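You operate a simulated robot arm through the tools that you are given. There is no shell and no other tool.

You run a simulated two-armed robot. Do the job below in one go: nothing can be reset, and whatever is moved stays where it is left.

JOB
On the laundry counter top, fold the hand towel in half, so that its two short edges meet.

It is judged by the outcome, as a careful person would: the job done as asked, and still so three seconds after it is handed in. It fails if anything else is knocked over, pushed out of place, dropped, spilled or broken. Flat cloth is picked up by pressing the open fingertips on it (5 to 10 N) and closing them slowly along it; thin cloth reads only 2 to 8 mm in the jaws.

ROBOT AND FRAMES
Two 7-joint arms with four-finger grippers on one trunk, on a base that drives. Base frame: it is fixed to the floor where the robot stands at the start and does not move with it; the origin is under the middle of the robot, x ahead of it, y to its left, z up; the surface under the hand at the start is at about z = 0.9. Units: m, degrees, N and s.
The left shoulder is at the start at [0.04, 0.181, 1.204], the right one opposite. With the tool pointing down near the work surface each hand reaches from about 0.32 to 0.84 m from the robot's upright axis, wherever it stands, measured 20 degrees to its own side. Places, roughly: laundry counter top [0.5, 0.1, 0.9]. Payload 3.67 kg a hand.
The tool frame of a hand sits at the grasp point between the pads (the TCP): z along the fingers, y along the line on which they close. The tips reach 0.028 m beyond it. The gripper opens to 0.112 m. The gripper's body begins 0.073 m behind the TCP.
Orientation is that of the tool frame in the base frame, as [roll, pitch, yaw] about the fixed x, y, z axes, in that order (R = Rz(yaw) Ry(pitch) Rx(roll)). With the fingers straight down and closing along the base's y, the tool's x points along the base's -x, its y along +y and its z along -z.

CONTROLS
- The arms move only by the tool servo_tool. It takes "left_series", "right_series" or both (then of equal length, played together; a hand with none holds still); each is a list of rows, each a list of 3 entries, a list of its own where there are three numbers: the shift along the base's x, y, z in cm, then the turn, a rotation vector about the base's x, y, z in degrees, then the finger opening in cm, from 0 to 11.2. In form: [[[x, y, z], [wx, wy, wz], jaw], ...]. A call has 1 to 20 rows; each row is the pose to reach, as a shift and turn from the pose commanded when the call began. Rows are played at 5 a second. More than 0.05 m and 8.6 degrees between two rows, or a gripper value outside its range, and nothing of the call is played. Where a pose cannot be reached the arm comes as near as it can. A force on the tool above 40 N (or 10 N above the force at the start of the call, whichever is more), or a blocked arm, ends the call early, and 0.2 s more pass. The fingers move at their own pace and stop on an object; they squeeze with about 42 N. The grip force told is the motor's: it shows also when the fingers shut on nothing. Time passes only in rows, and 0.2 s behind the last, so rows that repeat a pose let the fingers close. The reply holds the time, the measured pose of the TCP, the force on the tool along the base axes, the opening and the grip force, in the units named above and with some noise, with the torque about the TCP (base axes, N m) and any sound that the robot's microphone picked up.
- Cameras (640 x 400 px; columns grow to the right, rows downward): "scene" is now at [0.1005, 0.0086, 1.4287]; the picture's right is [0.12, -0.99, 0.00], its down [-0.69, -0.08, -0.72] and it looks along [0.71, 0.08, -0.70] (base axes); focal length 214 px, centre (320, 200). "left" rides on the left gripper at [0.06, 0.018, -0.104] in its tool frame; the picture's right is [-0.29, 0.96, 0.00], its down [-0.80, -0.24, -0.55] and it looks along [-0.53, -0.16, 0.83] (tool axes); focal length 234 px, centre (320, 200). "right" rides on the right gripper at [0.06, -0.018, -0.104] in its tool frame; the picture's right is [0.29, 0.96, 0.00], its down [-0.80, 0.24, -0.55] and it looks along [-0.53, 0.16, 0.83] (tool axes); focal length 234 px, centre (320, 200).
- snapshot(camera): a new picture of that camera. It takes no simulated time.
- raise_lower(by): slides the trunk up (or, below 0, down) by that many m; the arms and the scene camera ride with it, the base frame stays. It gives what a move gives, with no picture.
- drive_base(legs): drives the robot by 1 to 6 legs, each [ahead, left, turn to the left] in m, m and degrees, along the robot's own axes; the way and the turn of a leg run together, so that a leg with both is an arc; at most 1.5 m and 180 degrees a leg. The arms and the cameras ride along, it lands a little off, and it stops where it bumps. It gives what a move gives.
- turn_head(pan, tilt): turns the head with the scene camera to pan (to the left, within 86 degrees either way) and tilt (down, from -29 to 69), counted from straight ahead of the robot. It gives what a move gives.
- probe_pixels(camera, pixels): for up to 12 pixels [column, row] of the newest picture of that camera ("zoom" is the newest enlarged one), the place [x, y, z] in the base frame of the surface seen there, good to about 0.003 m, but the place of the scene camera against the robot may be out by one fixed shift of up to 0.012 m in any direction. It takes no simulated time.
- inspect(camera, box): a new picture of the part [left, top, right, bottom] of that camera's present view, enlarged. It takes no simulated time.
- hand_in(): hands the job in; it is judged then, once.

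Unless the task says otherwise, let go and move clear before handing in.

The tools are called after ">>>" as name(argument=value, ...) on one line, values as JSON. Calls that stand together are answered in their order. servo_tool: Moves the arms, as the interface text tells. Its arguments: {"type":"object","properties":{"left_series":{"type":"array"},"right_series":{"type":"array"}},"required":[]} The other tools are called the same way: raise_lower (by) slides the trunk up or down; drive_base (legs) drives the base; turn_head (pan, tilt) turns the head that bears the scene camera; snapshot (camera) takes a picture; probe_pixels (camera, pixels) gives the place of the surface under pixels of a picture; inspect (camera, box) takes an enlarged picture of a part of a camera's view; hand_in () hands the job in.

At the start:

```text
t: 0.0
left_tcp_pos: [0.4533, 0.3336, 1.0598]
left_orientation: [179.9, 0.1, 180.0]
left_contact_force: [0.1, 0.2, 0.1]
left_ft_torque: [-0.01, 0.02, -0.04]
left_width: 0.112
left_grasp_force: 0.1
right_tcp_pos: [0.4959, -0.1044, 1.142]
right_orientation: [179.9, 0.0, 180.0]
right_contact_force: [-0.6, 0.0, 0.6]
right_ft_torque: [0.0, 0.01, 0.03]
right_width: 0.1121
right_grasp_force: 0.0
trunk travel left (down, up): [-0.325, 0.189]
robot x, y, heading: [-0.0004, 0.0002, -0.0]
head pan, tilt: [6.7, 44.1]
```

scene: 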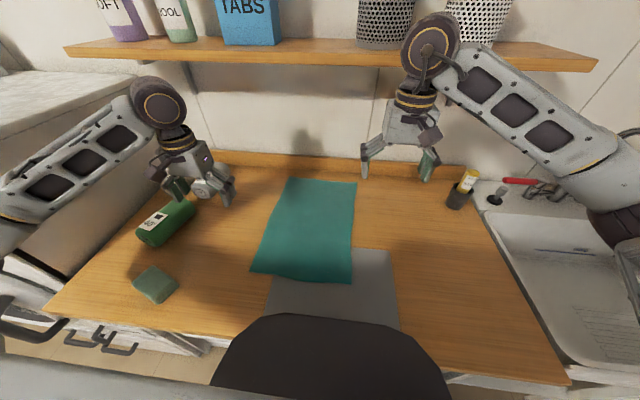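
right: 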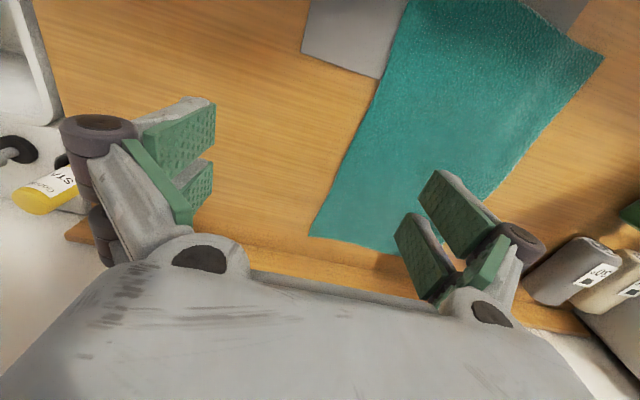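
left: 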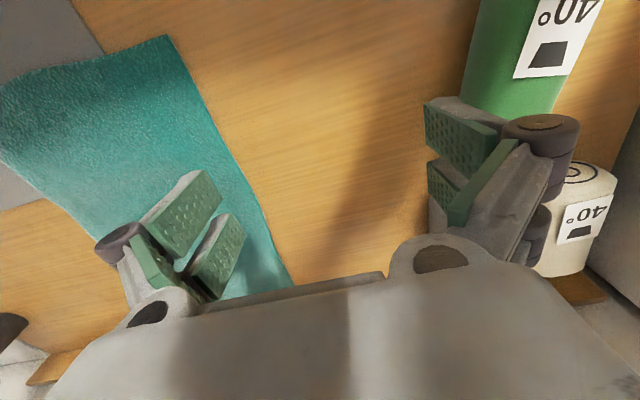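

The teal towel lies between about (287,178), (357,183), (352,283) and (250,270) in the scene picture, partly on a grey mat. I'll probe its corners and look closer.

>>> probe_pixels(camera="scene", pixels=[[289, 180], [355, 184], [350, 281], [253, 268], [320, 182], [300, 276], [272, 225], [354, 230], [312, 230], [375, 255], [375, 310], [220, 250]])

>>> inspect(camera="scene", box=[220, 150, 420, 330])

```text
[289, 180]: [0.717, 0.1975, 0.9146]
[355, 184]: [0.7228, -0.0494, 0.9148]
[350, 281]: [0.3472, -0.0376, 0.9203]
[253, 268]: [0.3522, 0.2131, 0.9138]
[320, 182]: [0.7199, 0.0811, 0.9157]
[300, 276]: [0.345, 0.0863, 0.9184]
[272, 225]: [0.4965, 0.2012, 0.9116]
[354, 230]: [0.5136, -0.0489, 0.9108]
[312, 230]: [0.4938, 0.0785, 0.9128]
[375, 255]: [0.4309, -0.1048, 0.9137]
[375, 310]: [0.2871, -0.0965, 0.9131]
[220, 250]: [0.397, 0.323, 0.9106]
```

```text
2.22 times, centred on (320, 240) of scene
```

zoom: 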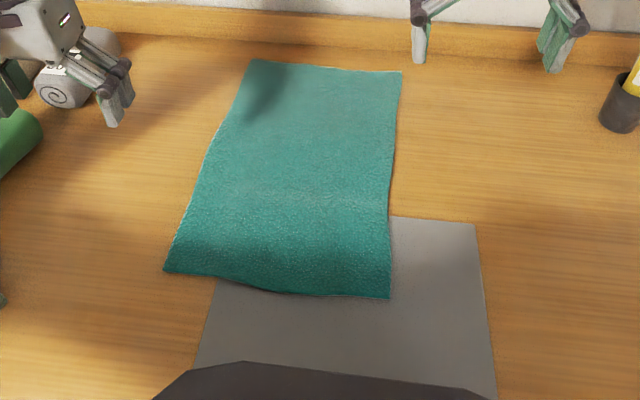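

The towel spans roughly x 0.345–0.72, y -0.045–0.21, so the short edges are the near and far ones; its near right part lies on a grey mat. I'll probe the shelf, the backsplash and the nearby items for clearance.

>>> probe_pixels(camera="scene", pixels=[[330, 70], [330, 50], [320, 168], [320, 158], [165, 222], [195, 207], [155, 285], [212, 185], [176, 286], [370, 35], [460, 190], [185, 160]])

>>> inspect(camera="scene", box=[60, 120, 260, 320])

>>> inspect(camera="left", box=[0, 0, 320, 200])

>>> inspect(camera="right", box=[280, 0, 640, 260])

```text
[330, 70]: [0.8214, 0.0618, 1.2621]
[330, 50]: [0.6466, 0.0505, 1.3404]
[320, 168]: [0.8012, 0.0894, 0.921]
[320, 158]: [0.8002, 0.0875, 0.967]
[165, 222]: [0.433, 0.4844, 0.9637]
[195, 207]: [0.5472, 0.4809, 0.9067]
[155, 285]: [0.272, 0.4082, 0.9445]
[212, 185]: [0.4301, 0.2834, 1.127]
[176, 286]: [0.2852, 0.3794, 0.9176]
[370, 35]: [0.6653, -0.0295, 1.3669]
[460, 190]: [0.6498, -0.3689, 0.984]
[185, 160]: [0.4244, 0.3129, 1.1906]
```

```text
2.00 times, centred on (160, 220) of scene
```

zoom: 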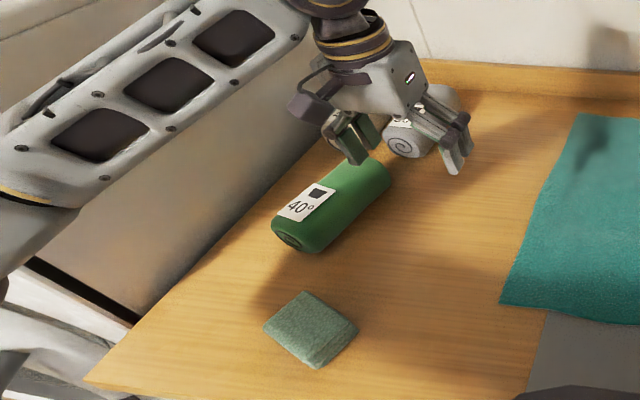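

```text
2.00 times, centred on (160, 100) of left
```

zoom: 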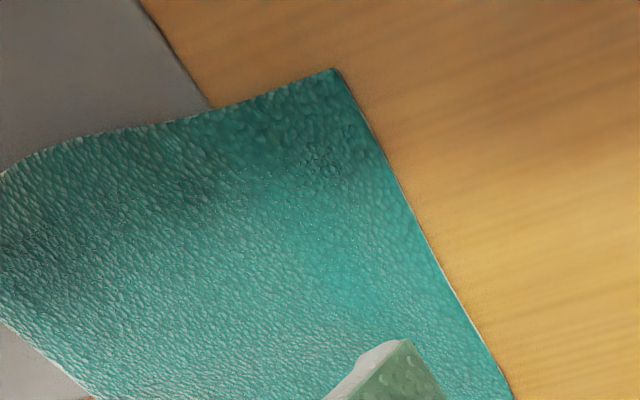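

```text
1.54 times, centred on (460, 130) of right
```

zoom: 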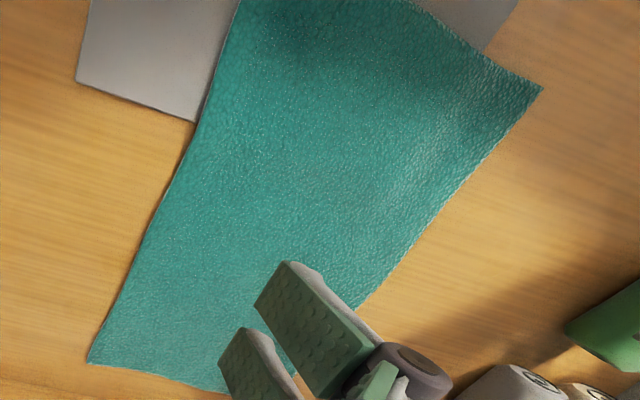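

The shelf's front edge is at x≈0.647, z≈1.32–1.35, overhanging the towel's far edge (x≈0.72), so hand height matters there. I'll probe the right hand's wrist parts, (432,40), (415,95) and others, to learn how tall it is over the TCP.

>>> probe_pixels(camera="scene", pixels=[[432, 40], [418, 20], [416, 95], [405, 115], [365, 170], [428, 165], [325, 60], [325, 63], [600, 62], [300, 45], [170, 100], [175, 130]])

>>> inspect(camera="scene", box=[340, 0, 540, 200])

```text
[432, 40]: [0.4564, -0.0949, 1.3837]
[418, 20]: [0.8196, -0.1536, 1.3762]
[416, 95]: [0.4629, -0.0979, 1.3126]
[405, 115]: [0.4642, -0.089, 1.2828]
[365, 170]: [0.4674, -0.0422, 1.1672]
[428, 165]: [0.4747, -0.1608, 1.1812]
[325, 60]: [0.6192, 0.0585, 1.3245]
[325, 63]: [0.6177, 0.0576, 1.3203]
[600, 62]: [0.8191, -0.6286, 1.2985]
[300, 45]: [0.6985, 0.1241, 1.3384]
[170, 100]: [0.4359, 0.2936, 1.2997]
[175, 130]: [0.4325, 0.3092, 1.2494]
```

```text
2.00 times, centred on (440, 100) of scene
```

zoom: 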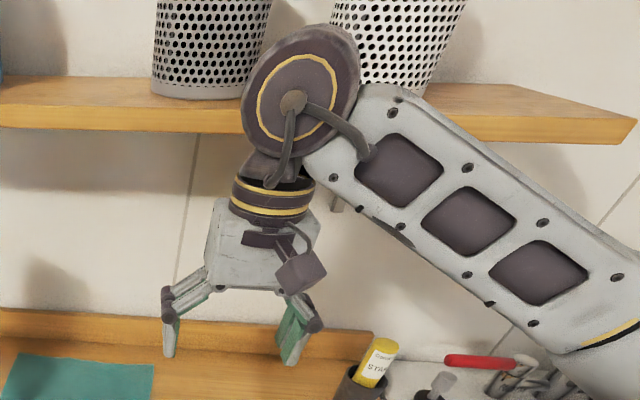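

The wrist tops out about 0.29 m above the TCP, so with the TCP at z≈0.94 a vertical hand stays below the shelf (bottom ≈1.31). Now I'll probe the towel's corners with the hand cameras, to cross-check the scene camera's shift.

>>> probe_pixels(camera="left", pixels=[[166, 38], [160, 40], [100, 64], [50, 68], [220, 130], [200, 60], [20, 30], [300, 60], [10, 90]])

>>> probe_pixels(camera="right", pixels=[[312, 235], [340, 240], [395, 252], [600, 56], [570, 40], [380, 85], [345, 170], [450, 100], [350, 40], [250, 100], [480, 160], [404, 10]])

```text
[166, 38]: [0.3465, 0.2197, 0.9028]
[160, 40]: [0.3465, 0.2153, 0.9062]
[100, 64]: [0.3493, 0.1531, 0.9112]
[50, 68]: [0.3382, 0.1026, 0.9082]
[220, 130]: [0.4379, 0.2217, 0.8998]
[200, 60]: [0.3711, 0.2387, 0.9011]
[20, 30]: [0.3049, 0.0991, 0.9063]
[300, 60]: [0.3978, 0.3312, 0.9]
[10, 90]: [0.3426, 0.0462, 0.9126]
```

```text
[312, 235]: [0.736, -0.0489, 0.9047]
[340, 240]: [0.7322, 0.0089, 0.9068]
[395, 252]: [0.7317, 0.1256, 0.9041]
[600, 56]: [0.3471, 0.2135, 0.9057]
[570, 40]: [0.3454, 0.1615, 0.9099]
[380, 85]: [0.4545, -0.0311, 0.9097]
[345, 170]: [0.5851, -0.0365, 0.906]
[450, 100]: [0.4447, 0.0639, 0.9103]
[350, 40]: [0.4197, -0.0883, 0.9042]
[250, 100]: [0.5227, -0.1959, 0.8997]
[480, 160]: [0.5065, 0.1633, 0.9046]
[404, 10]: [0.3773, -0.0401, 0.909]
```

Hand cameras put the counter at z≈0.900, the towel at ≈0.905, near edge x≈0.345 (y -0.04…0.218) and far edge x≈0.735, so the scene camera reads about 0.011 high. I'll bring both hands above the near corners with jaws narrowed, to look before pinching.

>>> servo_tool(left_series=[[[-1.7, -2.5, 0], [0, 0, 0], 9], [[-3.4, -5, -0.5], [0, 0, 0], 7], [[-5.1, -7.5, -1.5], [0, 0, 0], 5], [[-6.8, -10, -2.5], [0, 0, 0], 4], [[-8.5, -12.5, -3.5], [0, 0, 0], 3], [[-10, -14.9, -4.5], [0, 0, 0], 3], [[-10, -14.9, -4.5], [0, 0, 0], 3]], right_series=[[[-2.4, 1.6, -2], [0, 0, 0], 9], [[-4.8, 3.2, -4], [0, 0, 0], 7], [[-7.2, 4.8, -6], [0, 0, 0], 5], [[-9.6, 6.4, -8], [0, 0, 0], 4], [[-12, 8, -10.5], [0, 0, 0], 3], [[-14.6, 9.6, -12.7], [0, 0, 0], 3], [[-14.6, 9.6, -12.7], [0, 0, 0], 3]])

>>> snapshot(camera="scene")

>>> snapshot(camera="left")

>>> snapshot(camera="right")

```text
t: 1.6
left_tcp_pos: [0.3546, 0.1863, 1.013]
left_orientation: [180.0, 0.0, 180.0]
left_contact_force: [0.7, 0.5, 0.2]
left_ft_torque: [0.01, -0.02, 0.01]
left_width: 0.03
left_grasp_force: 0.0
right_tcp_pos: [0.3518, -0.0088, 1.0162]
right_orientation: [179.9, 0.0, -179.9]
right_contact_force: [0.4, -0.3, -0.9]
right_ft_torque: [0.01, -0.02, 0.03]
right_width: 0.0301
right_grasp_force: 0.0
trunk travel left (down, up): [-0.325, 0.189]
robot x, y, heading: [-0.0018, -0.0035, 0.2]
head pan, tilt: [6.7, 44.1]
```

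```text
taken
```

scene: 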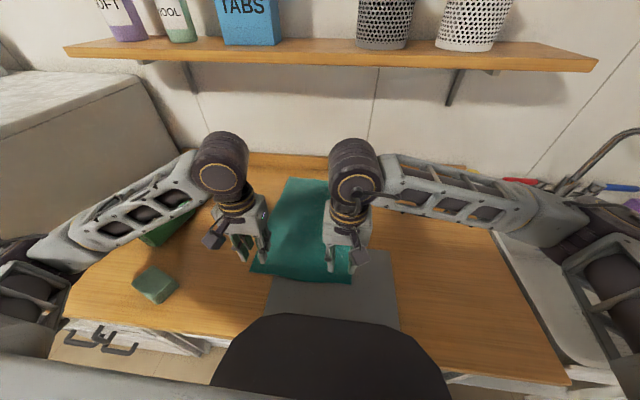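

```text
taken
```

left: 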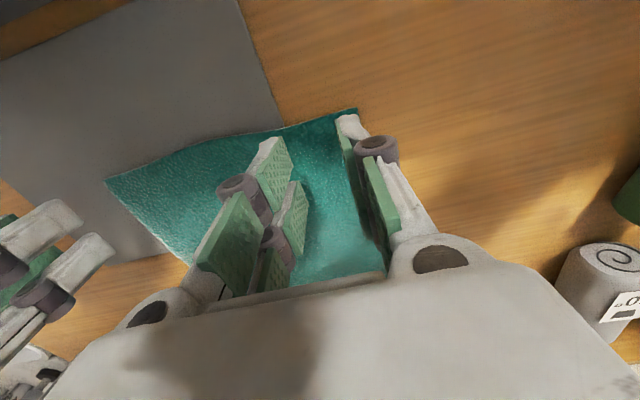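

```text
taken
```

right: 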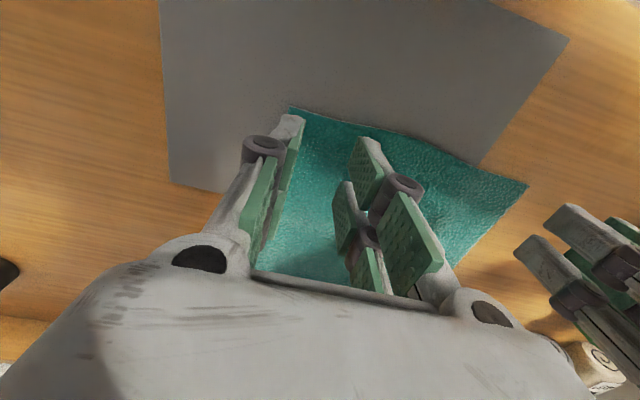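

Both hands hover over the near edge; the left camera shows the near corners at (357,110) and (105,182), the right camera at (291,108) and (528,185). I'll probe these for exact places.

>>> probe_pixels(camera="left", pixels=[[356, 112], [107, 183], [150, 163], [200, 146], [240, 137], [280, 130], [310, 125], [335, 118], [200, 60], [350, 50]])

>>> probe_pixels(camera="right", pixels=[[293, 111], [526, 186], [320, 118], [360, 130], [400, 140], [440, 155], [480, 170], [505, 178], [300, 60], [130, 150]])

>>> inspect(camera="scene", box=[230, 160, 390, 300])

```text
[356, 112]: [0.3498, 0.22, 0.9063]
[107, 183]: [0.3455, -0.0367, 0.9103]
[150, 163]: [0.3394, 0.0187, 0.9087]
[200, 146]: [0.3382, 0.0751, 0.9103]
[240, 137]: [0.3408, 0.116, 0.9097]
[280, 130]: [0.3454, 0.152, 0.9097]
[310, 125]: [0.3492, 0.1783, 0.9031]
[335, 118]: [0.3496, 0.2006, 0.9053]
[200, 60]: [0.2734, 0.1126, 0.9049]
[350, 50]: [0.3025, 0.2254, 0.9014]
```

```text
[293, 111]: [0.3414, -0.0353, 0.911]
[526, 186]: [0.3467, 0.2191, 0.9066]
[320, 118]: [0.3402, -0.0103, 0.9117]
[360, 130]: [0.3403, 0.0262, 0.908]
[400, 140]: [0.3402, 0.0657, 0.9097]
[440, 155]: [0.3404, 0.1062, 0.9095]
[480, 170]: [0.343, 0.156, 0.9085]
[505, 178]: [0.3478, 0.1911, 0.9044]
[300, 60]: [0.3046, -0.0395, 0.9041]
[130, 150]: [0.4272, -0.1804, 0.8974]
```

```text
2.86 times, centred on (310, 230) of scene
```

zoom: 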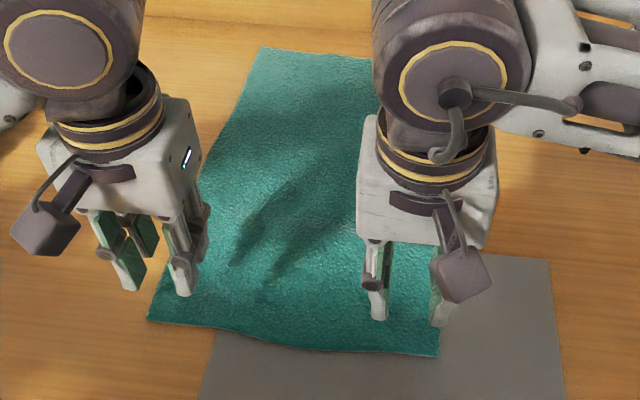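

Near edge: left corner (0.347, 0.220), right corner (0.342, -0.037), with the edge at x≈0.348 under the left hand and ≈0.340 under the right. I'll trim both hands so each finger overlaps the edge by about 1.4 cm and descend to just above the cloth.

>>> servo_tool(left_series=[[[-0.1, 0, -2], [0, 0, 0], 3], [[-0.2, 0, -4], [0, 0, 0], 3], [[-0.2, 0, -6], [0, 0, 0], 3], [[-0.2, 0, -7], [0, 0, 0], 3], [[-0.2, 0, -7], [0, 0, 0], 3]], right_series=[[[-0.3, 0.2, -2], [0, 0, 0], 3], [[-0.6, 0.4, -4], [0, 0, 0], 3], [[-0.6, 0.4, -6], [0, 0, 0], 3], [[-0.6, 0.4, -7], [0, 0, 0], 3], [[-0.6, 0.4, -7], [0, 0, 0], 3]])

>>> snapshot(camera="left")

>>> snapshot(camera="right")

>>> inspect(camera="scene", box=[230, 180, 390, 300])

```text
t: 2.8
left_tcp_pos: [0.3521, 0.1861, 0.9446]
left_orientation: [179.9, -0.1, 180.0]
left_contact_force: [0.4, -0.3, 0.4]
left_ft_torque: [-0.02, -0.05, 0.0]
left_width: 0.0299
left_grasp_force: 0.1
right_tcp_pos: [0.3437, -0.0054, 0.9444]
right_orientation: [-179.9, 0.0, 180.0]
right_contact_force: [0.3, 0.0, -0.8]
right_ft_torque: [-0.05, 0.0, 0.03]
right_width: 0.0296
right_grasp_force: 0.0
trunk travel left (down, up): [-0.325, 0.189]
robot x, y, heading: [0.0003, -0.0004, -0.1]
head pan, tilt: [6.7, 44.1]
```

```text
taken
```

left: 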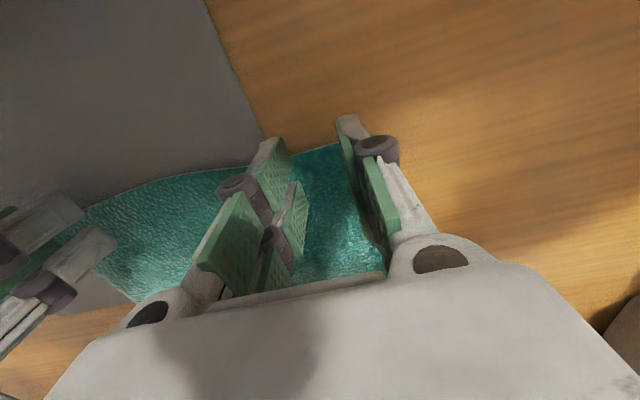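

```text
taken
```

right: 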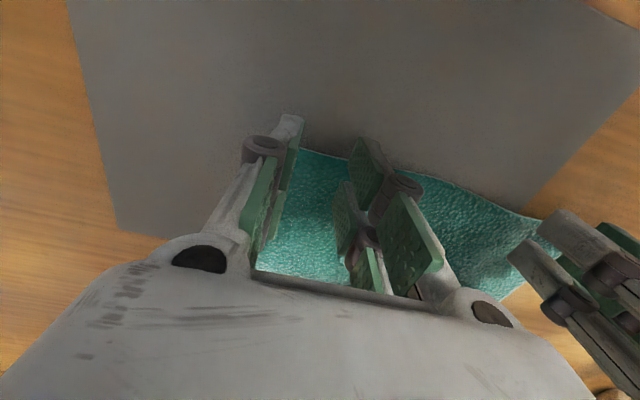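

```text
3.33 times, centred on (310, 240) of scene
```

zoom: 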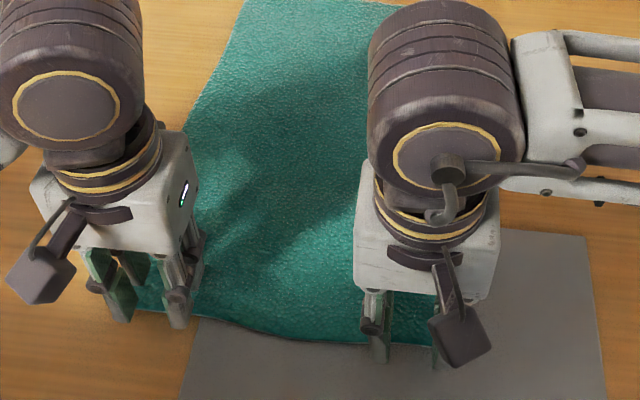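

Tips are now about 1 cm above the cloth with no force yet. I'll creep down 2 mm a row and watch the forces.

>>> servo_tool(left_series=[[[0, 0, -0.2], [0, 0, 0], 3], [[0, 0, -0.4], [0, 0, 0], 3], [[0, 0, -0.6], [0, 0, 0], 3], [[0, 0, -0.8], [0, 0, 0], 3], [[0, 0, -0.8], [0, 0, 0], 3]], right_series=[[[0, 0, -0.1], [0, 0, 0], 3], [[0, 0, -0.2], [0, 0, 0], 3], [[0, 0, -0.4], [0, 0, 0], 3], [[0, 0, -0.5], [0, 0, 0], 3], [[0, 0, -0.5], [0, 0, 0], 3]])

```text
t: 4.0
left_tcp_pos: [0.3507, 0.1863, 0.9359]
left_orientation: [180.0, 0.0, -180.0]
left_contact_force: [-0.9, 0.7, 0.3]
left_ft_torque: [-0.01, -0.02, 0.0]
left_width: 0.0301
left_grasp_force: 0.1
right_tcp_pos: [0.3441, -0.0054, 0.9402]
right_orientation: [180.0, 0.1, -180.0]
right_contact_force: [-1.3, -0.7, 0.4]
right_ft_torque: [-0.02, 0.0, -0.01]
right_width: 0.0301
right_grasp_force: 0.0
trunk travel left (down, up): [-0.325, 0.189]
robot x, y, heading: [-0.0027, 0.0005, -0.1]
head pan, tilt: [6.7, 44.1]
```

No contact force yet (both within noise). I'll go down a few more millimetres.

>>> servo_tool(left_series=[[[0, 0, -0.1], [0, 0, 0], 3], [[0, 0, -0.2], [0, 0, 0], 3], [[0, 0, -0.3], [0, 0, 0], 3], [[0, 0, -0.3], [0, 0, 0], 3]], right_series=[[[0, 0, -0.1], [0, 0, 0], 3], [[0, 0, -0.2], [0, 0, 0], 3], [[0, 0, -0.3], [0, 0, 0], 3], [[0, 0, -0.3], [0, 0, 0], 3]])

```text
t: 5.0
left_tcp_pos: [0.3511, 0.1858, 0.9334]
left_orientation: [180.0, 0.0, -180.0]
left_contact_force: [-1.7, -0.1, 4.3]
left_ft_torque: [-0.11, -0.06, -0.02]
left_width: 0.0298
left_grasp_force: 0.1
right_tcp_pos: [0.344, -0.0053, 0.9372]
right_orientation: [-180.0, 0.1, 180.0]
right_contact_force: [-0.4, 0.3, 0.3]
right_ft_torque: [0.02, -0.01, 0.02]
right_width: 0.0299
right_grasp_force: 0.1
trunk travel left (down, up): [-0.325, 0.189]
robot x, y, heading: [0.002, 0.0009, 0.0]
head pan, tilt: [6.7, 44.1]
```

The left hand touches with 4.3 N at z=0.9334; the right has no contact yet at 0.9372. I'll lower the left by 0.5 mm and the right by up to 3 mm.

>>> servo_tool(left_series=[[[0, 0, 0], [0, 0, 0], 3], [[0, 0, -0.05], [0, 0, 0], 3], [[0, 0, -0.05], [0, 0, 0], 3]], right_series=[[[0, 0, -0.1], [0, 0, 0], 3], [[0, 0, -0.2], [0, 0, 0], 3], [[0, 0, -0.2], [0, 0, 0], 3]])

```text
t: 5.8
left_tcp_pos: [0.3503, 0.1847, 0.9327]
left_orientation: [180.0, -0.1, -180.0]
left_contact_force: [1.2, -0.1, 4.2]
left_ft_torque: [-0.11, -0.07, -0.01]
left_width: 0.0298
left_grasp_force: 0.0
right_tcp_pos: [0.3437, -0.0054, 0.9354]
right_orientation: [-179.9, 0.0, -180.0]
right_contact_force: [0.1, 0.3, 3.6]
right_ft_torque: [-0.02, -0.05, -0.01]
right_width: 0.0299
right_grasp_force: 0.1
trunk travel left (down, up): [-0.325, 0.189]
robot x, y, heading: [-0.0015, -0.0029, -0.0]
head pan, tilt: [6.7, 44.1]
```

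Both press now at about 4 N. I'll add roughly 1 mm each to get into the 5–10 N band.

>>> servo_tool(left_series=[[[0, 0, -0.05], [0, 0, 0], 3], [[0, 0, -0.1], [0, 0, 0], 3], [[0, 0, -0.1], [0, 0, 0], 3]], right_series=[[[0, 0, -0.05], [0, 0, 0], 3], [[0, 0, -0.1], [0, 0, 0], 3], [[0, 0, -0.1], [0, 0, 0], 3]])

>>> snapshot(camera="left")

>>> snapshot(camera="right")

```text
t: 6.6
left_tcp_pos: [0.3509, 0.1854, 0.9326]
left_orientation: [-180.0, 0.1, 180.0]
left_contact_force: [2.8, 0.8, 9.1]
left_ft_torque: [-0.2, -0.18, 0.04]
left_width: 0.0296
left_grasp_force: 0.0
right_tcp_pos: [0.3432, -0.0059, 0.9352]
right_orientation: [-180.0, 0.1, -179.9]
right_contact_force: [0.7, -1.7, 11.4]
right_ft_torque: [0.01, -0.16, -0.01]
right_width: 0.0302
right_grasp_force: 0.0
trunk travel left (down, up): [-0.325, 0.189]
robot x, y, heading: [-0.0051, -0.0019, -0.2]
head pan, tilt: [6.7, 44.1]
```

```text
taken
```

left: 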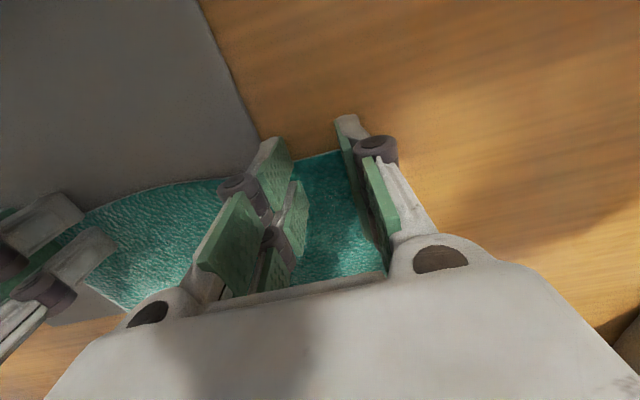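

```text
taken
```

right: 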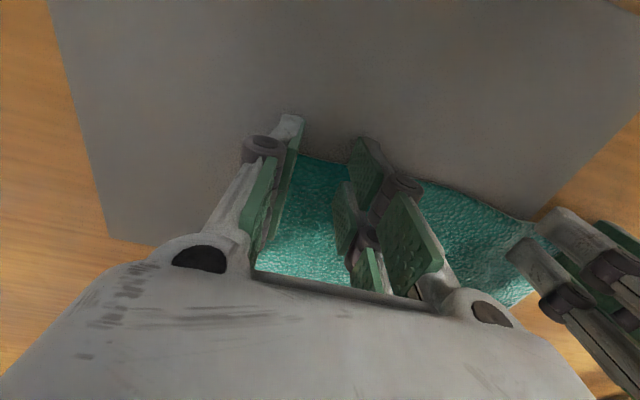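

Both hands press at about 9–11 N. I'll now close slowly, easing each hand 1 cm inward so the cloth between the hands isn't stretched.

>>> servo_tool(left_series=[[[0, -0.07, 0], [0, 0, 0], 2.8], [[0, -0.14, 0], [0, 0, 0], 2.6], [[0, -0.21, 0], [0, 0, 0], 2.4], [[0, -0.28, 0], [0, 0, 0], 2.2], [[0, -0.35, 0], [0, 0, 0], 2.0], [[0, -0.42, 0], [0, 0, 0], 1.8], [[0, -0.5, 0], [0, 0, 0], 1.6], [[0, -0.57, 0], [0, 0, 0], 1.4], [[0, -0.64, 0], [0, 0, 0], 1.2], [[0, -0.71, 0], [0, 0, 0], 1.0], [[0, -0.78, 0], [0, 0, 0], 0.8], [[0, -0.86, 0], [0, 0, 0], 0.6], [[0, -0.93, 0], [0, 0, 0], 0.4], [[0, -1.0, 0], [0, 0, 0], 0.2], [[0, -1.0, 0], [0, 0, 0], 0], [[0, -1.0, 0], [0, 0, 0], 0], [[0, -1.0, 0], [0, 0, 0], 0], [[0, -1.0, 0], [0, 0, 0], 0]], right_series=[[[0, 0.07, 0.03], [0, 0, 0], 2.8], [[0, 0.14, 0.03], [0, 0, 0], 2.6], [[0, 0.21, 0.03], [0, 0, 0], 2.4], [[0, 0.28, 0.03], [0, 0, 0], 2.2], [[0, 0.35, 0.03], [0, 0, 0], 2.0], [[0, 0.42, 0.03], [0, 0, 0], 1.8], [[0, 0.5, 0.03], [0, 0, 0], 1.6], [[0, 0.57, 0.03], [0, 0, 0], 1.4], [[0, 0.64, 0.03], [0, 0, 0], 1.2], [[0, 0.71, 0.03], [0, 0, 0], 1.0], [[0, 0.78, 0.03], [0, 0, 0], 0.8], [[0, 0.86, 0.03], [0, 0, 0], 0.6], [[0, 0.93, 0.03], [0, 0, 0], 0.4], [[0, 1.0, 0.03], [0, 0, 0], 0.2], [[0, 1.0, 0.03], [0, 0, 0], 0], [[0, 1.0, 0.03], [0, 0, 0], 0], [[0, 1.0, 0.03], [0, 0, 0], 0], [[0, 1.0, 0.03], [0, 0, 0], 0]])

>>> snapshot(camera="left")

>>> snapshot(camera="right")

>>> inspect(camera="scene", box=[230, 180, 390, 300])

```text
t: 10.4
left_tcp_pos: [0.3512, 0.1742, 0.9323]
left_orientation: [180.0, 0.0, 180.0]
left_contact_force: [0.8, -0.2, 0.9]
left_ft_torque: [0.0, -0.01, 0.01]
left_width: 0.0016
left_grasp_force: 38.8
right_tcp_pos: [0.3446, 0.0053, 0.9339]
right_orientation: [-180.0, 0.0, 179.9]
right_contact_force: [-1.5, -1.3, 0.6]
right_ft_torque: [0.0, 0.03, -0.02]
right_width: 0.0001
right_grasp_force: 35.3
trunk travel left (down, up): [-0.325, 0.189]
robot x, y, heading: [-0.0001, 0.0015, 0.1]
head pan, tilt: [6.7, 44.1]
```

```text
taken
```

left: 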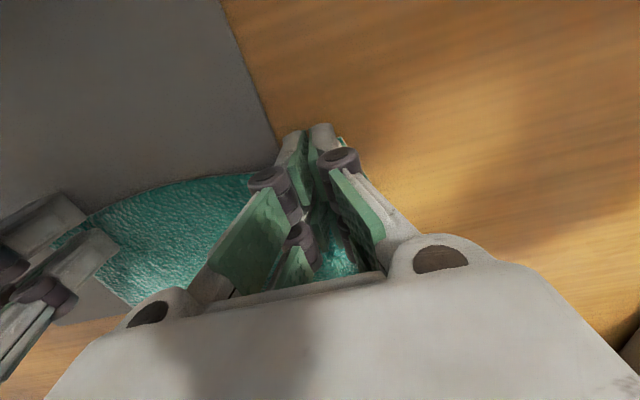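

```text
taken
```

right: 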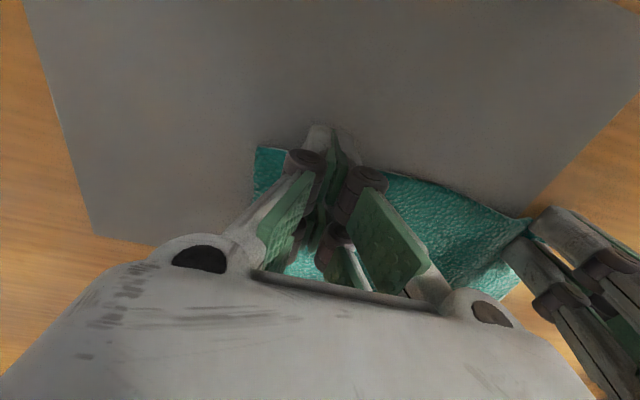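

```text
3.33 times, centred on (310, 240) of scene
```

zoom: 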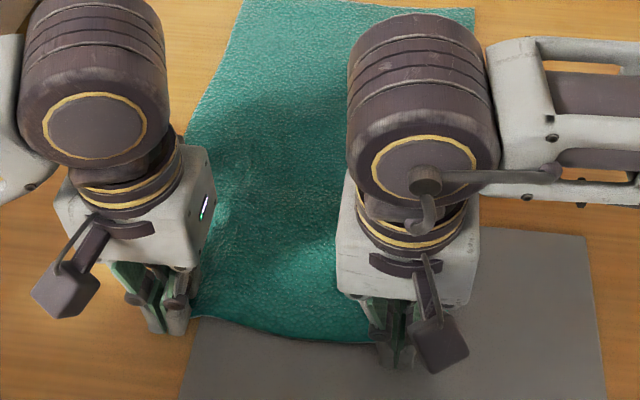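

The left reads 1.6 mm (perhaps a thin pinch), the right 0.1 mm (empty), and the press force faded to ~1 N while closing. I'll lift the left 2 cm to see if it holds, and raise and reopen the right.

>>> servo_tool(left_series=[[[0, 0, 0.5], [0, 0, 0], 0], [[0, 0, 1.0], [0, 0, 0], 0], [[0, 0, 1.5], [0, 0, 0], 0], [[0, 0, 2.0], [0, 0, 0], 0], [[0, 0, 2.0], [0, 0, 0], 0]], right_series=[[[0, 0, 0.5], [0, 0, 0], 0], [[0, 0, 1.0], [0, 0, 0], 1], [[0, -0.5, 1.0], [0, 0, 0], 2], [[0, -1.0, 1.0], [0, 0, 0], 3], [[0, -1.0, 1.0], [0, 0, 0], 3]])

>>> snapshot(camera="left")

>>> snapshot(camera="right")

>>> inspect(camera="scene", box=[230, 180, 390, 300])

```text
t: 11.6
left_tcp_pos: [0.3517, 0.175, 0.9519]
left_orientation: [180.0, 0.1, 180.0]
left_contact_force: [-0.8, 0.2, -1.1]
left_ft_torque: [-0.05, 0.01, 0.04]
left_width: 0.0017
left_grasp_force: 38.8
right_tcp_pos: [0.3432, -0.006, 0.9437]
right_orientation: [-180.0, 0.0, 180.0]
right_contact_force: [0.6, 0.5, 0.1]
right_ft_torque: [0.03, 0.0, -0.02]
right_width: 0.0301
right_grasp_force: 0.0
trunk travel left (down, up): [-0.325, 0.189]
robot x, y, heading: [0.0024, 0.0018, 0.1]
head pan, tilt: [6.7, 44.1]
```

```text
taken
```

left: 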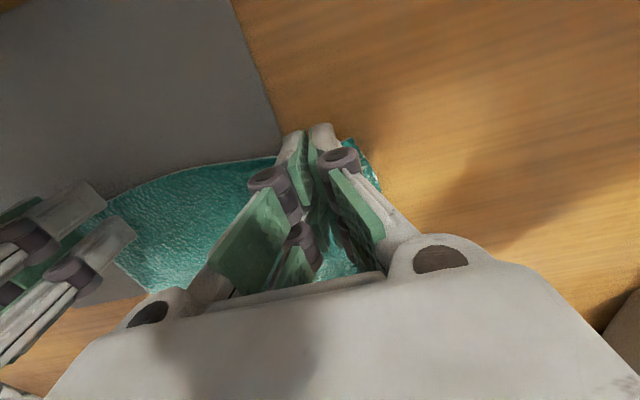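

```text
taken
```

right: 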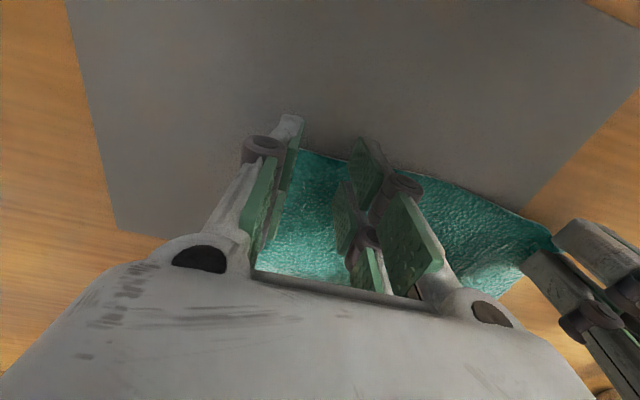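

```text
3.33 times, centred on (310, 240) of scene
```

zoom: 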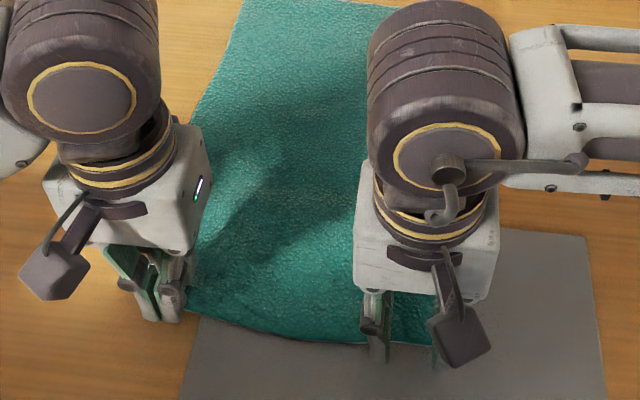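

The left still reads 1.7 mm after a 2 cm lift; I need to see whether the cloth came up with it, around (300–380,120–190) in the left picture.

>>> inspect(camera="left", box=[220, 100, 420, 225])

>>> probe_pixels(camera="left", pixels=[[365, 148], [350, 143], [372, 175], [250, 165], [225, 168], [180, 180], [150, 195]])

```text
3.20 times, centred on (320, 162) of left
```

zoom: 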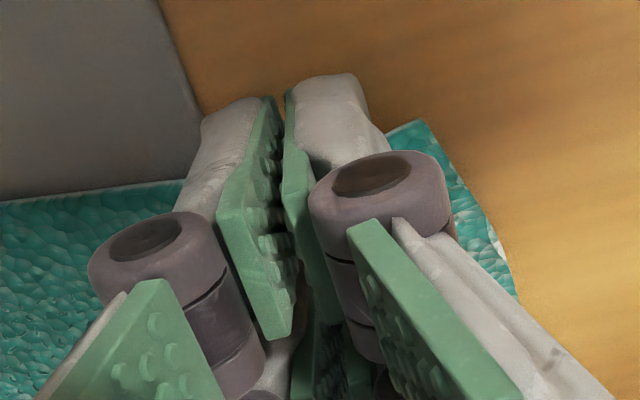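

```text
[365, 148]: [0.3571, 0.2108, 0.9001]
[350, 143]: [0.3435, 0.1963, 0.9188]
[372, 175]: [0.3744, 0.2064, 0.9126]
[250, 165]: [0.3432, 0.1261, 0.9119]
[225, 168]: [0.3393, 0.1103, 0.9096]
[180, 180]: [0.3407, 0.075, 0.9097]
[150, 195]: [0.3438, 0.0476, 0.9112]
```

The cloth corner next to the left fingers reads z≈0.919 (it was 0.906), so it may be lifted. I'll raise the left another 3 cm to make sure.

>>> servo_tool(left_series=[[[0.1, 0, 1.0], [0, 0, 0], 0], [[0.2, 0, 2.0], [0, 0, 0], 0], [[0.4, 0, 3.0], [0, 0, 0], 0], [[0.4, 0, 3.0], [0, 0, 0], 0]])

>>> snapshot(camera="left")

>>> inspect(camera="scene", box=[230, 180, 390, 300])

>>> snapshot(camera="right")

```text
t: 12.6
left_tcp_pos: [0.3546, 0.1751, 0.9809]
left_orientation: [180.0, 0.0, -180.0]
left_contact_force: [0.4, -0.2, 0.0]
left_ft_torque: [-0.01, 0.02, 0.03]
left_width: 0.0016
left_grasp_force: 39.1
right_tcp_pos: [0.3446, -0.0043, 0.9444]
right_orientation: [-180.0, 0.0, 179.9]
right_contact_force: [-0.8, -0.2, 0.4]
right_ft_torque: [-0.02, 0.0, 0.03]
right_width: 0.0303
right_grasp_force: 0.0
trunk travel left (down, up): [-0.325, 0.189]
robot x, y, heading: [0.0007, 0.0019, -0.2]
head pan, tilt: [6.7, 44.1]
```

```text
taken
```

left: 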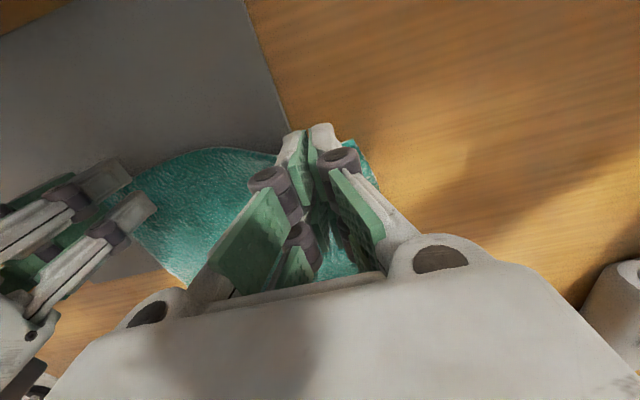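

```text
3.33 times, centred on (310, 240) of scene
```

zoom: 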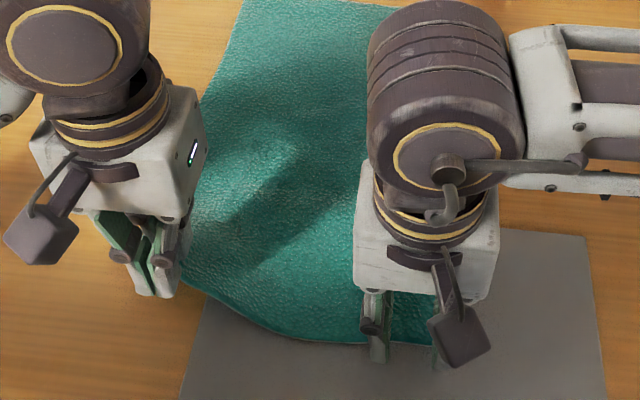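

```text
taken
```

right: 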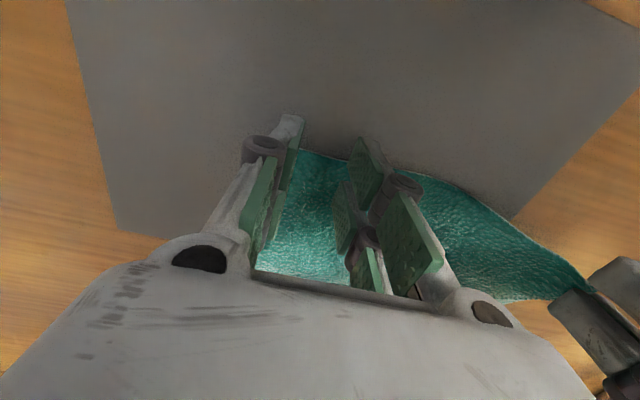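

The left pinch holds: the edge rises clearly to the left fingers. For the right, I'll check where the corner and edge are now before pressing again with more overlap.

>>> probe_pixels(camera="right", pixels=[[303, 153], [315, 155], [335, 158], [410, 178], [450, 192], [500, 220], [300, 200], [290, 250], [320, 230]])

>>> inspect(camera="right", box=[220, 100, 420, 225])

```text
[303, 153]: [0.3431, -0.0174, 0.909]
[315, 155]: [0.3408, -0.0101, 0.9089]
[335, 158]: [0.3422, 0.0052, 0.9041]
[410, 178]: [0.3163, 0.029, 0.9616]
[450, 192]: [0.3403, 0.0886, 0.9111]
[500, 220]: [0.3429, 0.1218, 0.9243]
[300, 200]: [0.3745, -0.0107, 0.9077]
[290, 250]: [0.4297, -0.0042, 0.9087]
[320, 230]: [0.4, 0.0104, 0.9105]
```

```text
3.20 times, centred on (320, 162) of right
```

zoom: 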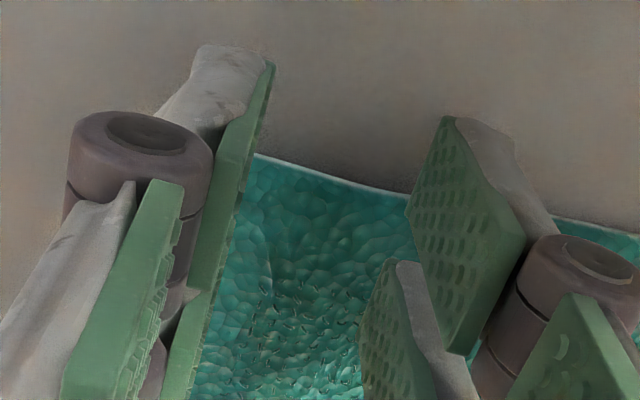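

The right corner barely moved (edge still at x≈0.342), so those fingers slid over the cloth as the press force faded. I'll move 4 mm further onto the cloth, press again, and close in stages while keeping the force up.

>>> servo_tool(right_series=[[[0.2, 0, 0], [0, 0, 0], 3], [[0.4, 0, -0.2], [0, 0, 0], 3], [[0.4, 0, -0.5], [0, 0, 0], 3], [[0.4, 0, -0.8], [0, 0, 0], 3], [[0.4, 0, -0.95], [0, 0, 0], 3], [[0.4, 0, -1.0], [0, 0, 0], 3], [[0.4, 0, -1.0], [0, 0, 0], 3]])

```text
t: 14.2
left_tcp_pos: [0.355, 0.1746, 0.9816]
left_orientation: [180.0, 0.0, -180.0]
left_contact_force: [0.1, 0.5, -0.2]
left_ft_torque: [0.03, 0.0, -0.01]
left_width: 0.0015
left_grasp_force: 38.9
right_tcp_pos: [0.3489, -0.0053, 0.9342]
right_orientation: [-179.9, 0.1, 180.0]
right_contact_force: [3.7, -2.5, 12.5]
right_ft_torque: [-0.04, -0.27, 0.01]
right_width: 0.0305
right_grasp_force: 0.3
trunk travel left (down, up): [-0.325, 0.189]
robot x, y, heading: [0.0018, -0.0017, 0.1]
head pan, tilt: [6.7, 44.1]
```

The right presses at 12.5 N. I'll close half way, slowly and evenly, and check the force.

>>> servo_tool(right_series=[[[0, 0.03, 0.02], [0, 0, 0], 2.8], [[0, 0.06, 0.02], [0, 0, 0], 2.6], [[0, 0.1, 0.02], [0, 0, 0], 2.4], [[0, 0.13, 0.02], [0, 0, 0], 2.2], [[0, 0.16, 0.02], [0, 0, 0], 2.0], [[0, 0.2, 0.02], [0, 0, 0], 1.8], [[0, 0.2, 0.02], [0, 0, 0], 1.8]])

>>> inspect(camera="right", box=[220, 100, 420, 225])

```text
t: 15.8
left_tcp_pos: [0.3545, 0.1749, 0.9813]
left_orientation: [180.0, -0.1, 180.0]
left_contact_force: [-0.7, -0.2, -0.2]
left_ft_torque: [0.0, -0.05, -0.02]
left_width: 0.0014
left_grasp_force: 38.8
right_tcp_pos: [0.3479, -0.0031, 0.9347]
right_orientation: [-180.0, 0.0, -180.0]
right_contact_force: [1.2, 1.2, 9.2]
right_ft_torque: [0.06, -0.14, 0.01]
right_width: 0.0178
right_grasp_force: 0.0
trunk travel left (down, up): [-0.325, 0.189]
robot x, y, heading: [-0.0011, -0.0003, -0.0]
head pan, tilt: [6.7, 44.1]
```

```text
3.20 times, centred on (320, 162) of right
```

zoom: 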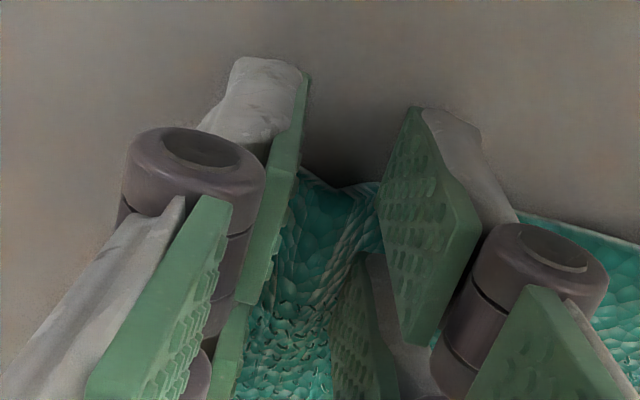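

A pleat is rising between the right fingers (zoom (330,190)) at 9 N. I'll continue closing with a slight extra press.

>>> servo_tool(right_series=[[[0, 0.03, -0.02], [0, 0, 0], 1.6], [[0, 0.06, -0.03], [0, 0, 0], 1.4], [[0, 0.1, -0.04], [0, 0, 0], 1.2], [[0, 0.1, -0.05], [0, 0, 0], 1.0], [[0, 0.1, -0.05], [0, 0, 0], 0.8], [[0, 0.1, -0.05], [0, 0, 0], 0.8]])

>>> inspect(camera="right", box=[220, 100, 420, 225])

```text
t: 17.2
left_tcp_pos: [0.3537, 0.1753, 0.9816]
left_orientation: [180.0, -0.1, 179.8]
left_contact_force: [0.2, -0.8, -0.6]
left_ft_torque: [-0.04, -0.01, -0.01]
left_width: 0.0018
left_grasp_force: 38.3
right_tcp_pos: [0.3477, -0.0018, 0.9348]
right_orientation: [-180.0, 0.1, 180.0]
right_contact_force: [-1.2, 2.9, 13.3]
right_ft_torque: [0.15, -0.19, 0.06]
right_width: 0.0096
right_grasp_force: 1.4
trunk travel left (down, up): [-0.325, 0.189]
robot x, y, heading: [-0.0044, 0.0, -0.1]
head pan, tilt: [6.7, 44.1]
```

```text
3.20 times, centred on (320, 162) of right
```

zoom: 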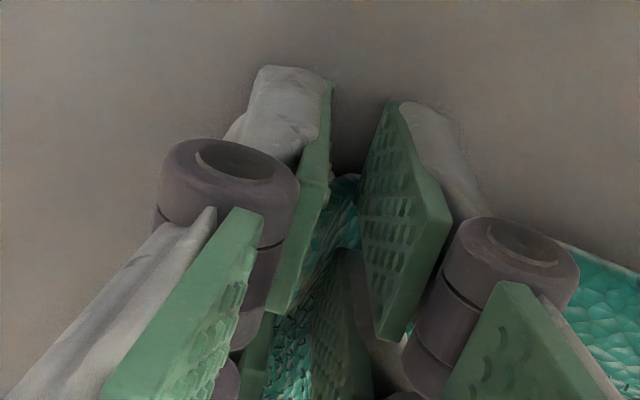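

The pleat is now between the pads (width 9.6 mm, grip force beginning). I'll close fully and hold.

>>> servo_tool(right_series=[[[0, 0, 0], [0, 0, 0], 0.6], [[0, 0, 0], [0, 0, 0], 0.4], [[0, 0, 0], [0, 0, 0], 0.2], [[0, 0, 0], [0, 0, 0], 0], [[0, 0, 0], [0, 0, 0], 0], [[0, 0, 0], [0, 0, 0], 0]])

>>> inspect(camera="right", box=[220, 100, 420, 225])

```text
t: 18.6
left_tcp_pos: [0.3551, 0.176, 0.9821]
left_orientation: [179.9, 0.0, 180.0]
left_contact_force: [-0.5, -3.8, -2.1]
left_ft_torque: [-0.11, 0.0, 0.0]
left_width: 0.0016
left_grasp_force: 38.6
right_tcp_pos: [0.3479, -0.0025, 0.9341]
right_orientation: [-180.0, 0.0, -179.9]
right_contact_force: [-0.3, 7.2, 9.0]
right_ft_torque: [0.14, -0.09, 0.04]
right_width: 0.004
right_grasp_force: 41.5
trunk travel left (down, up): [-0.325, 0.189]
robot x, y, heading: [0.0018, -0.0023, -0.0]
head pan, tilt: [6.7, 44.1]
```

```text
3.20 times, centred on (320, 162) of right
```

zoom: 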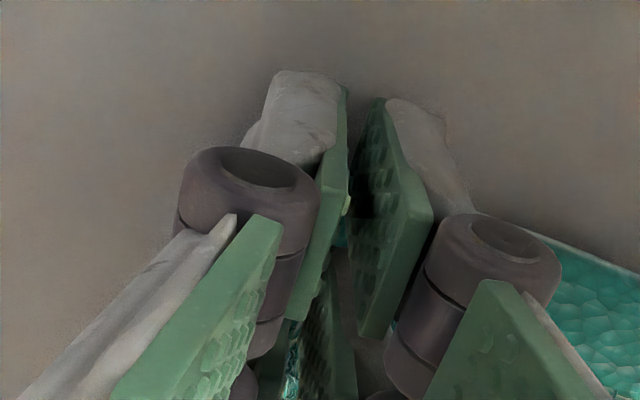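

The right now reads 4.0 mm at 41 N: it holds. There is some sideways tension (7 N), so I'll ease the right hand inward while lifting it to the left hand's height.

>>> servo_tool(right_series=[[[0, 0.5, 0.2], [0, 0, 0], 0], [[0, 0.9, 0.8], [0, 0, 0], 0], [[0, 1.0, 1.8], [0, 0, 0], 0], [[0, 1.0, 2.8], [0, 0, 0], 0], [[0.2, 1.0, 3.8], [0, 0, 0], 0], [[0.3, 1.0, 4.6], [0, 0, 0], 0], [[0.3, 1.0, 4.6], [0, 0, 0], 0]])

>>> snapshot(camera="scene")

>>> snapshot(camera="left")

>>> snapshot(camera="right")

```text
t: 20.2
left_tcp_pos: [0.3551, 0.1746, 0.982]
left_orientation: [-179.9, 0.1, -179.9]
left_contact_force: [-0.2, -0.1, 0.2]
left_ft_torque: [-0.02, 0.02, 0.0]
left_width: 0.0018
left_grasp_force: 38.6
right_tcp_pos: [0.3518, 0.0075, 0.9798]
right_orientation: [-180.0, 0.0, -180.0]
right_contact_force: [0.6, -0.3, -0.5]
right_ft_torque: [-0.02, -0.02, 0.03]
right_width: 0.004
right_grasp_force: 40.8
trunk travel left (down, up): [-0.325, 0.189]
robot x, y, heading: [-0.002, -0.0032, 0.2]
head pan, tilt: [6.7, 44.1]
```

```text
taken
```

scene: 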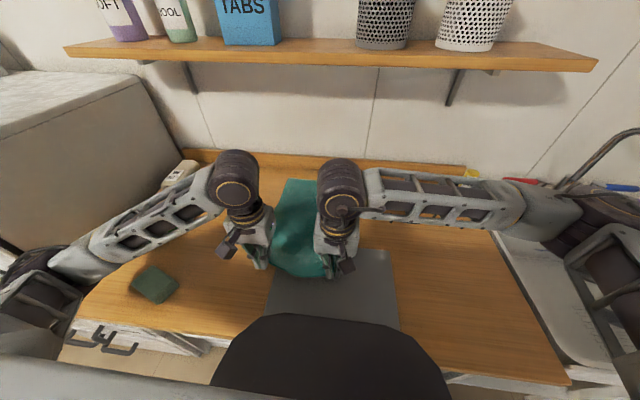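

```text
taken
```

left: 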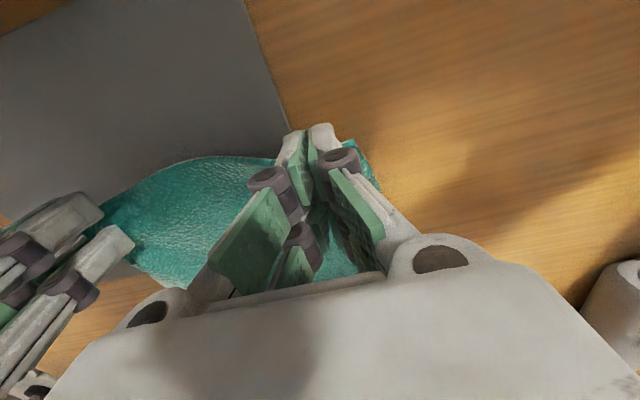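

```text
taken
```

right: 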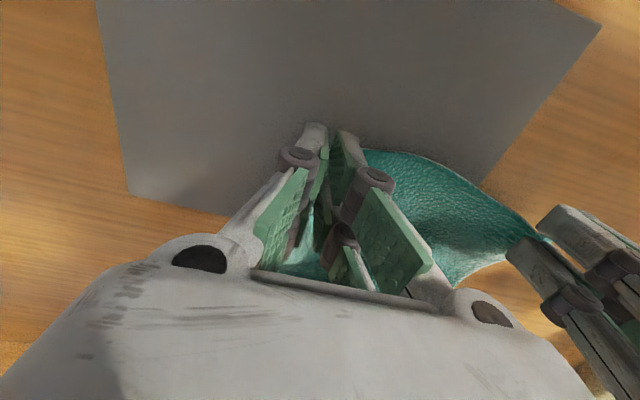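

Both corners are held clear of the counter. Before carrying I'll calibrate the scene camera against the right hand camera using the mat's far right corner (right (129,193), scene ≈(389,251)), and measure the far edge.

>>> probe_pixels(camera="right", pixels=[[131, 191], [126, 197], [120, 120], [180, 204]])

>>> inspect(camera="scene", box=[270, 165, 410, 265])

```text
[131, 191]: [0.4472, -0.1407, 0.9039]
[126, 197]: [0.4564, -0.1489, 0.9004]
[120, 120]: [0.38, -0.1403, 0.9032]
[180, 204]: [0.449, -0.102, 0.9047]
```

```text
4.00 times, centred on (340, 215) of scene
```

zoom: 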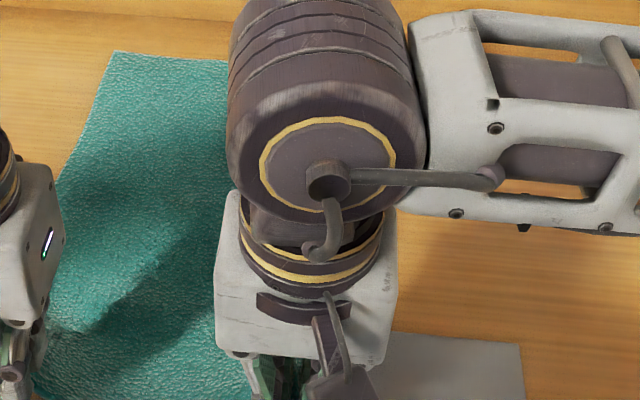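

In the zoom the mat's far right corner is at (520,345) and the towel's far left corner at (112,53). I'll probe those.

>>> probe_pixels(camera="zoom", pixels=[[518, 347], [522, 343], [113, 55], [111, 52], [170, 60], [225, 64], [100, 85], [80, 135], [500, 346]])

```text
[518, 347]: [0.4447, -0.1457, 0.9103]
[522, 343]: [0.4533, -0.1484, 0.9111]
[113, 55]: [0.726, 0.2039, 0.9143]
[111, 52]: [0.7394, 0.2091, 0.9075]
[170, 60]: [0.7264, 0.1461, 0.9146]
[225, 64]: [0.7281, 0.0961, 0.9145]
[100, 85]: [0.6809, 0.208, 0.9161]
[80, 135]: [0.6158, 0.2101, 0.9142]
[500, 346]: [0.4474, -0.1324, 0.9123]
```

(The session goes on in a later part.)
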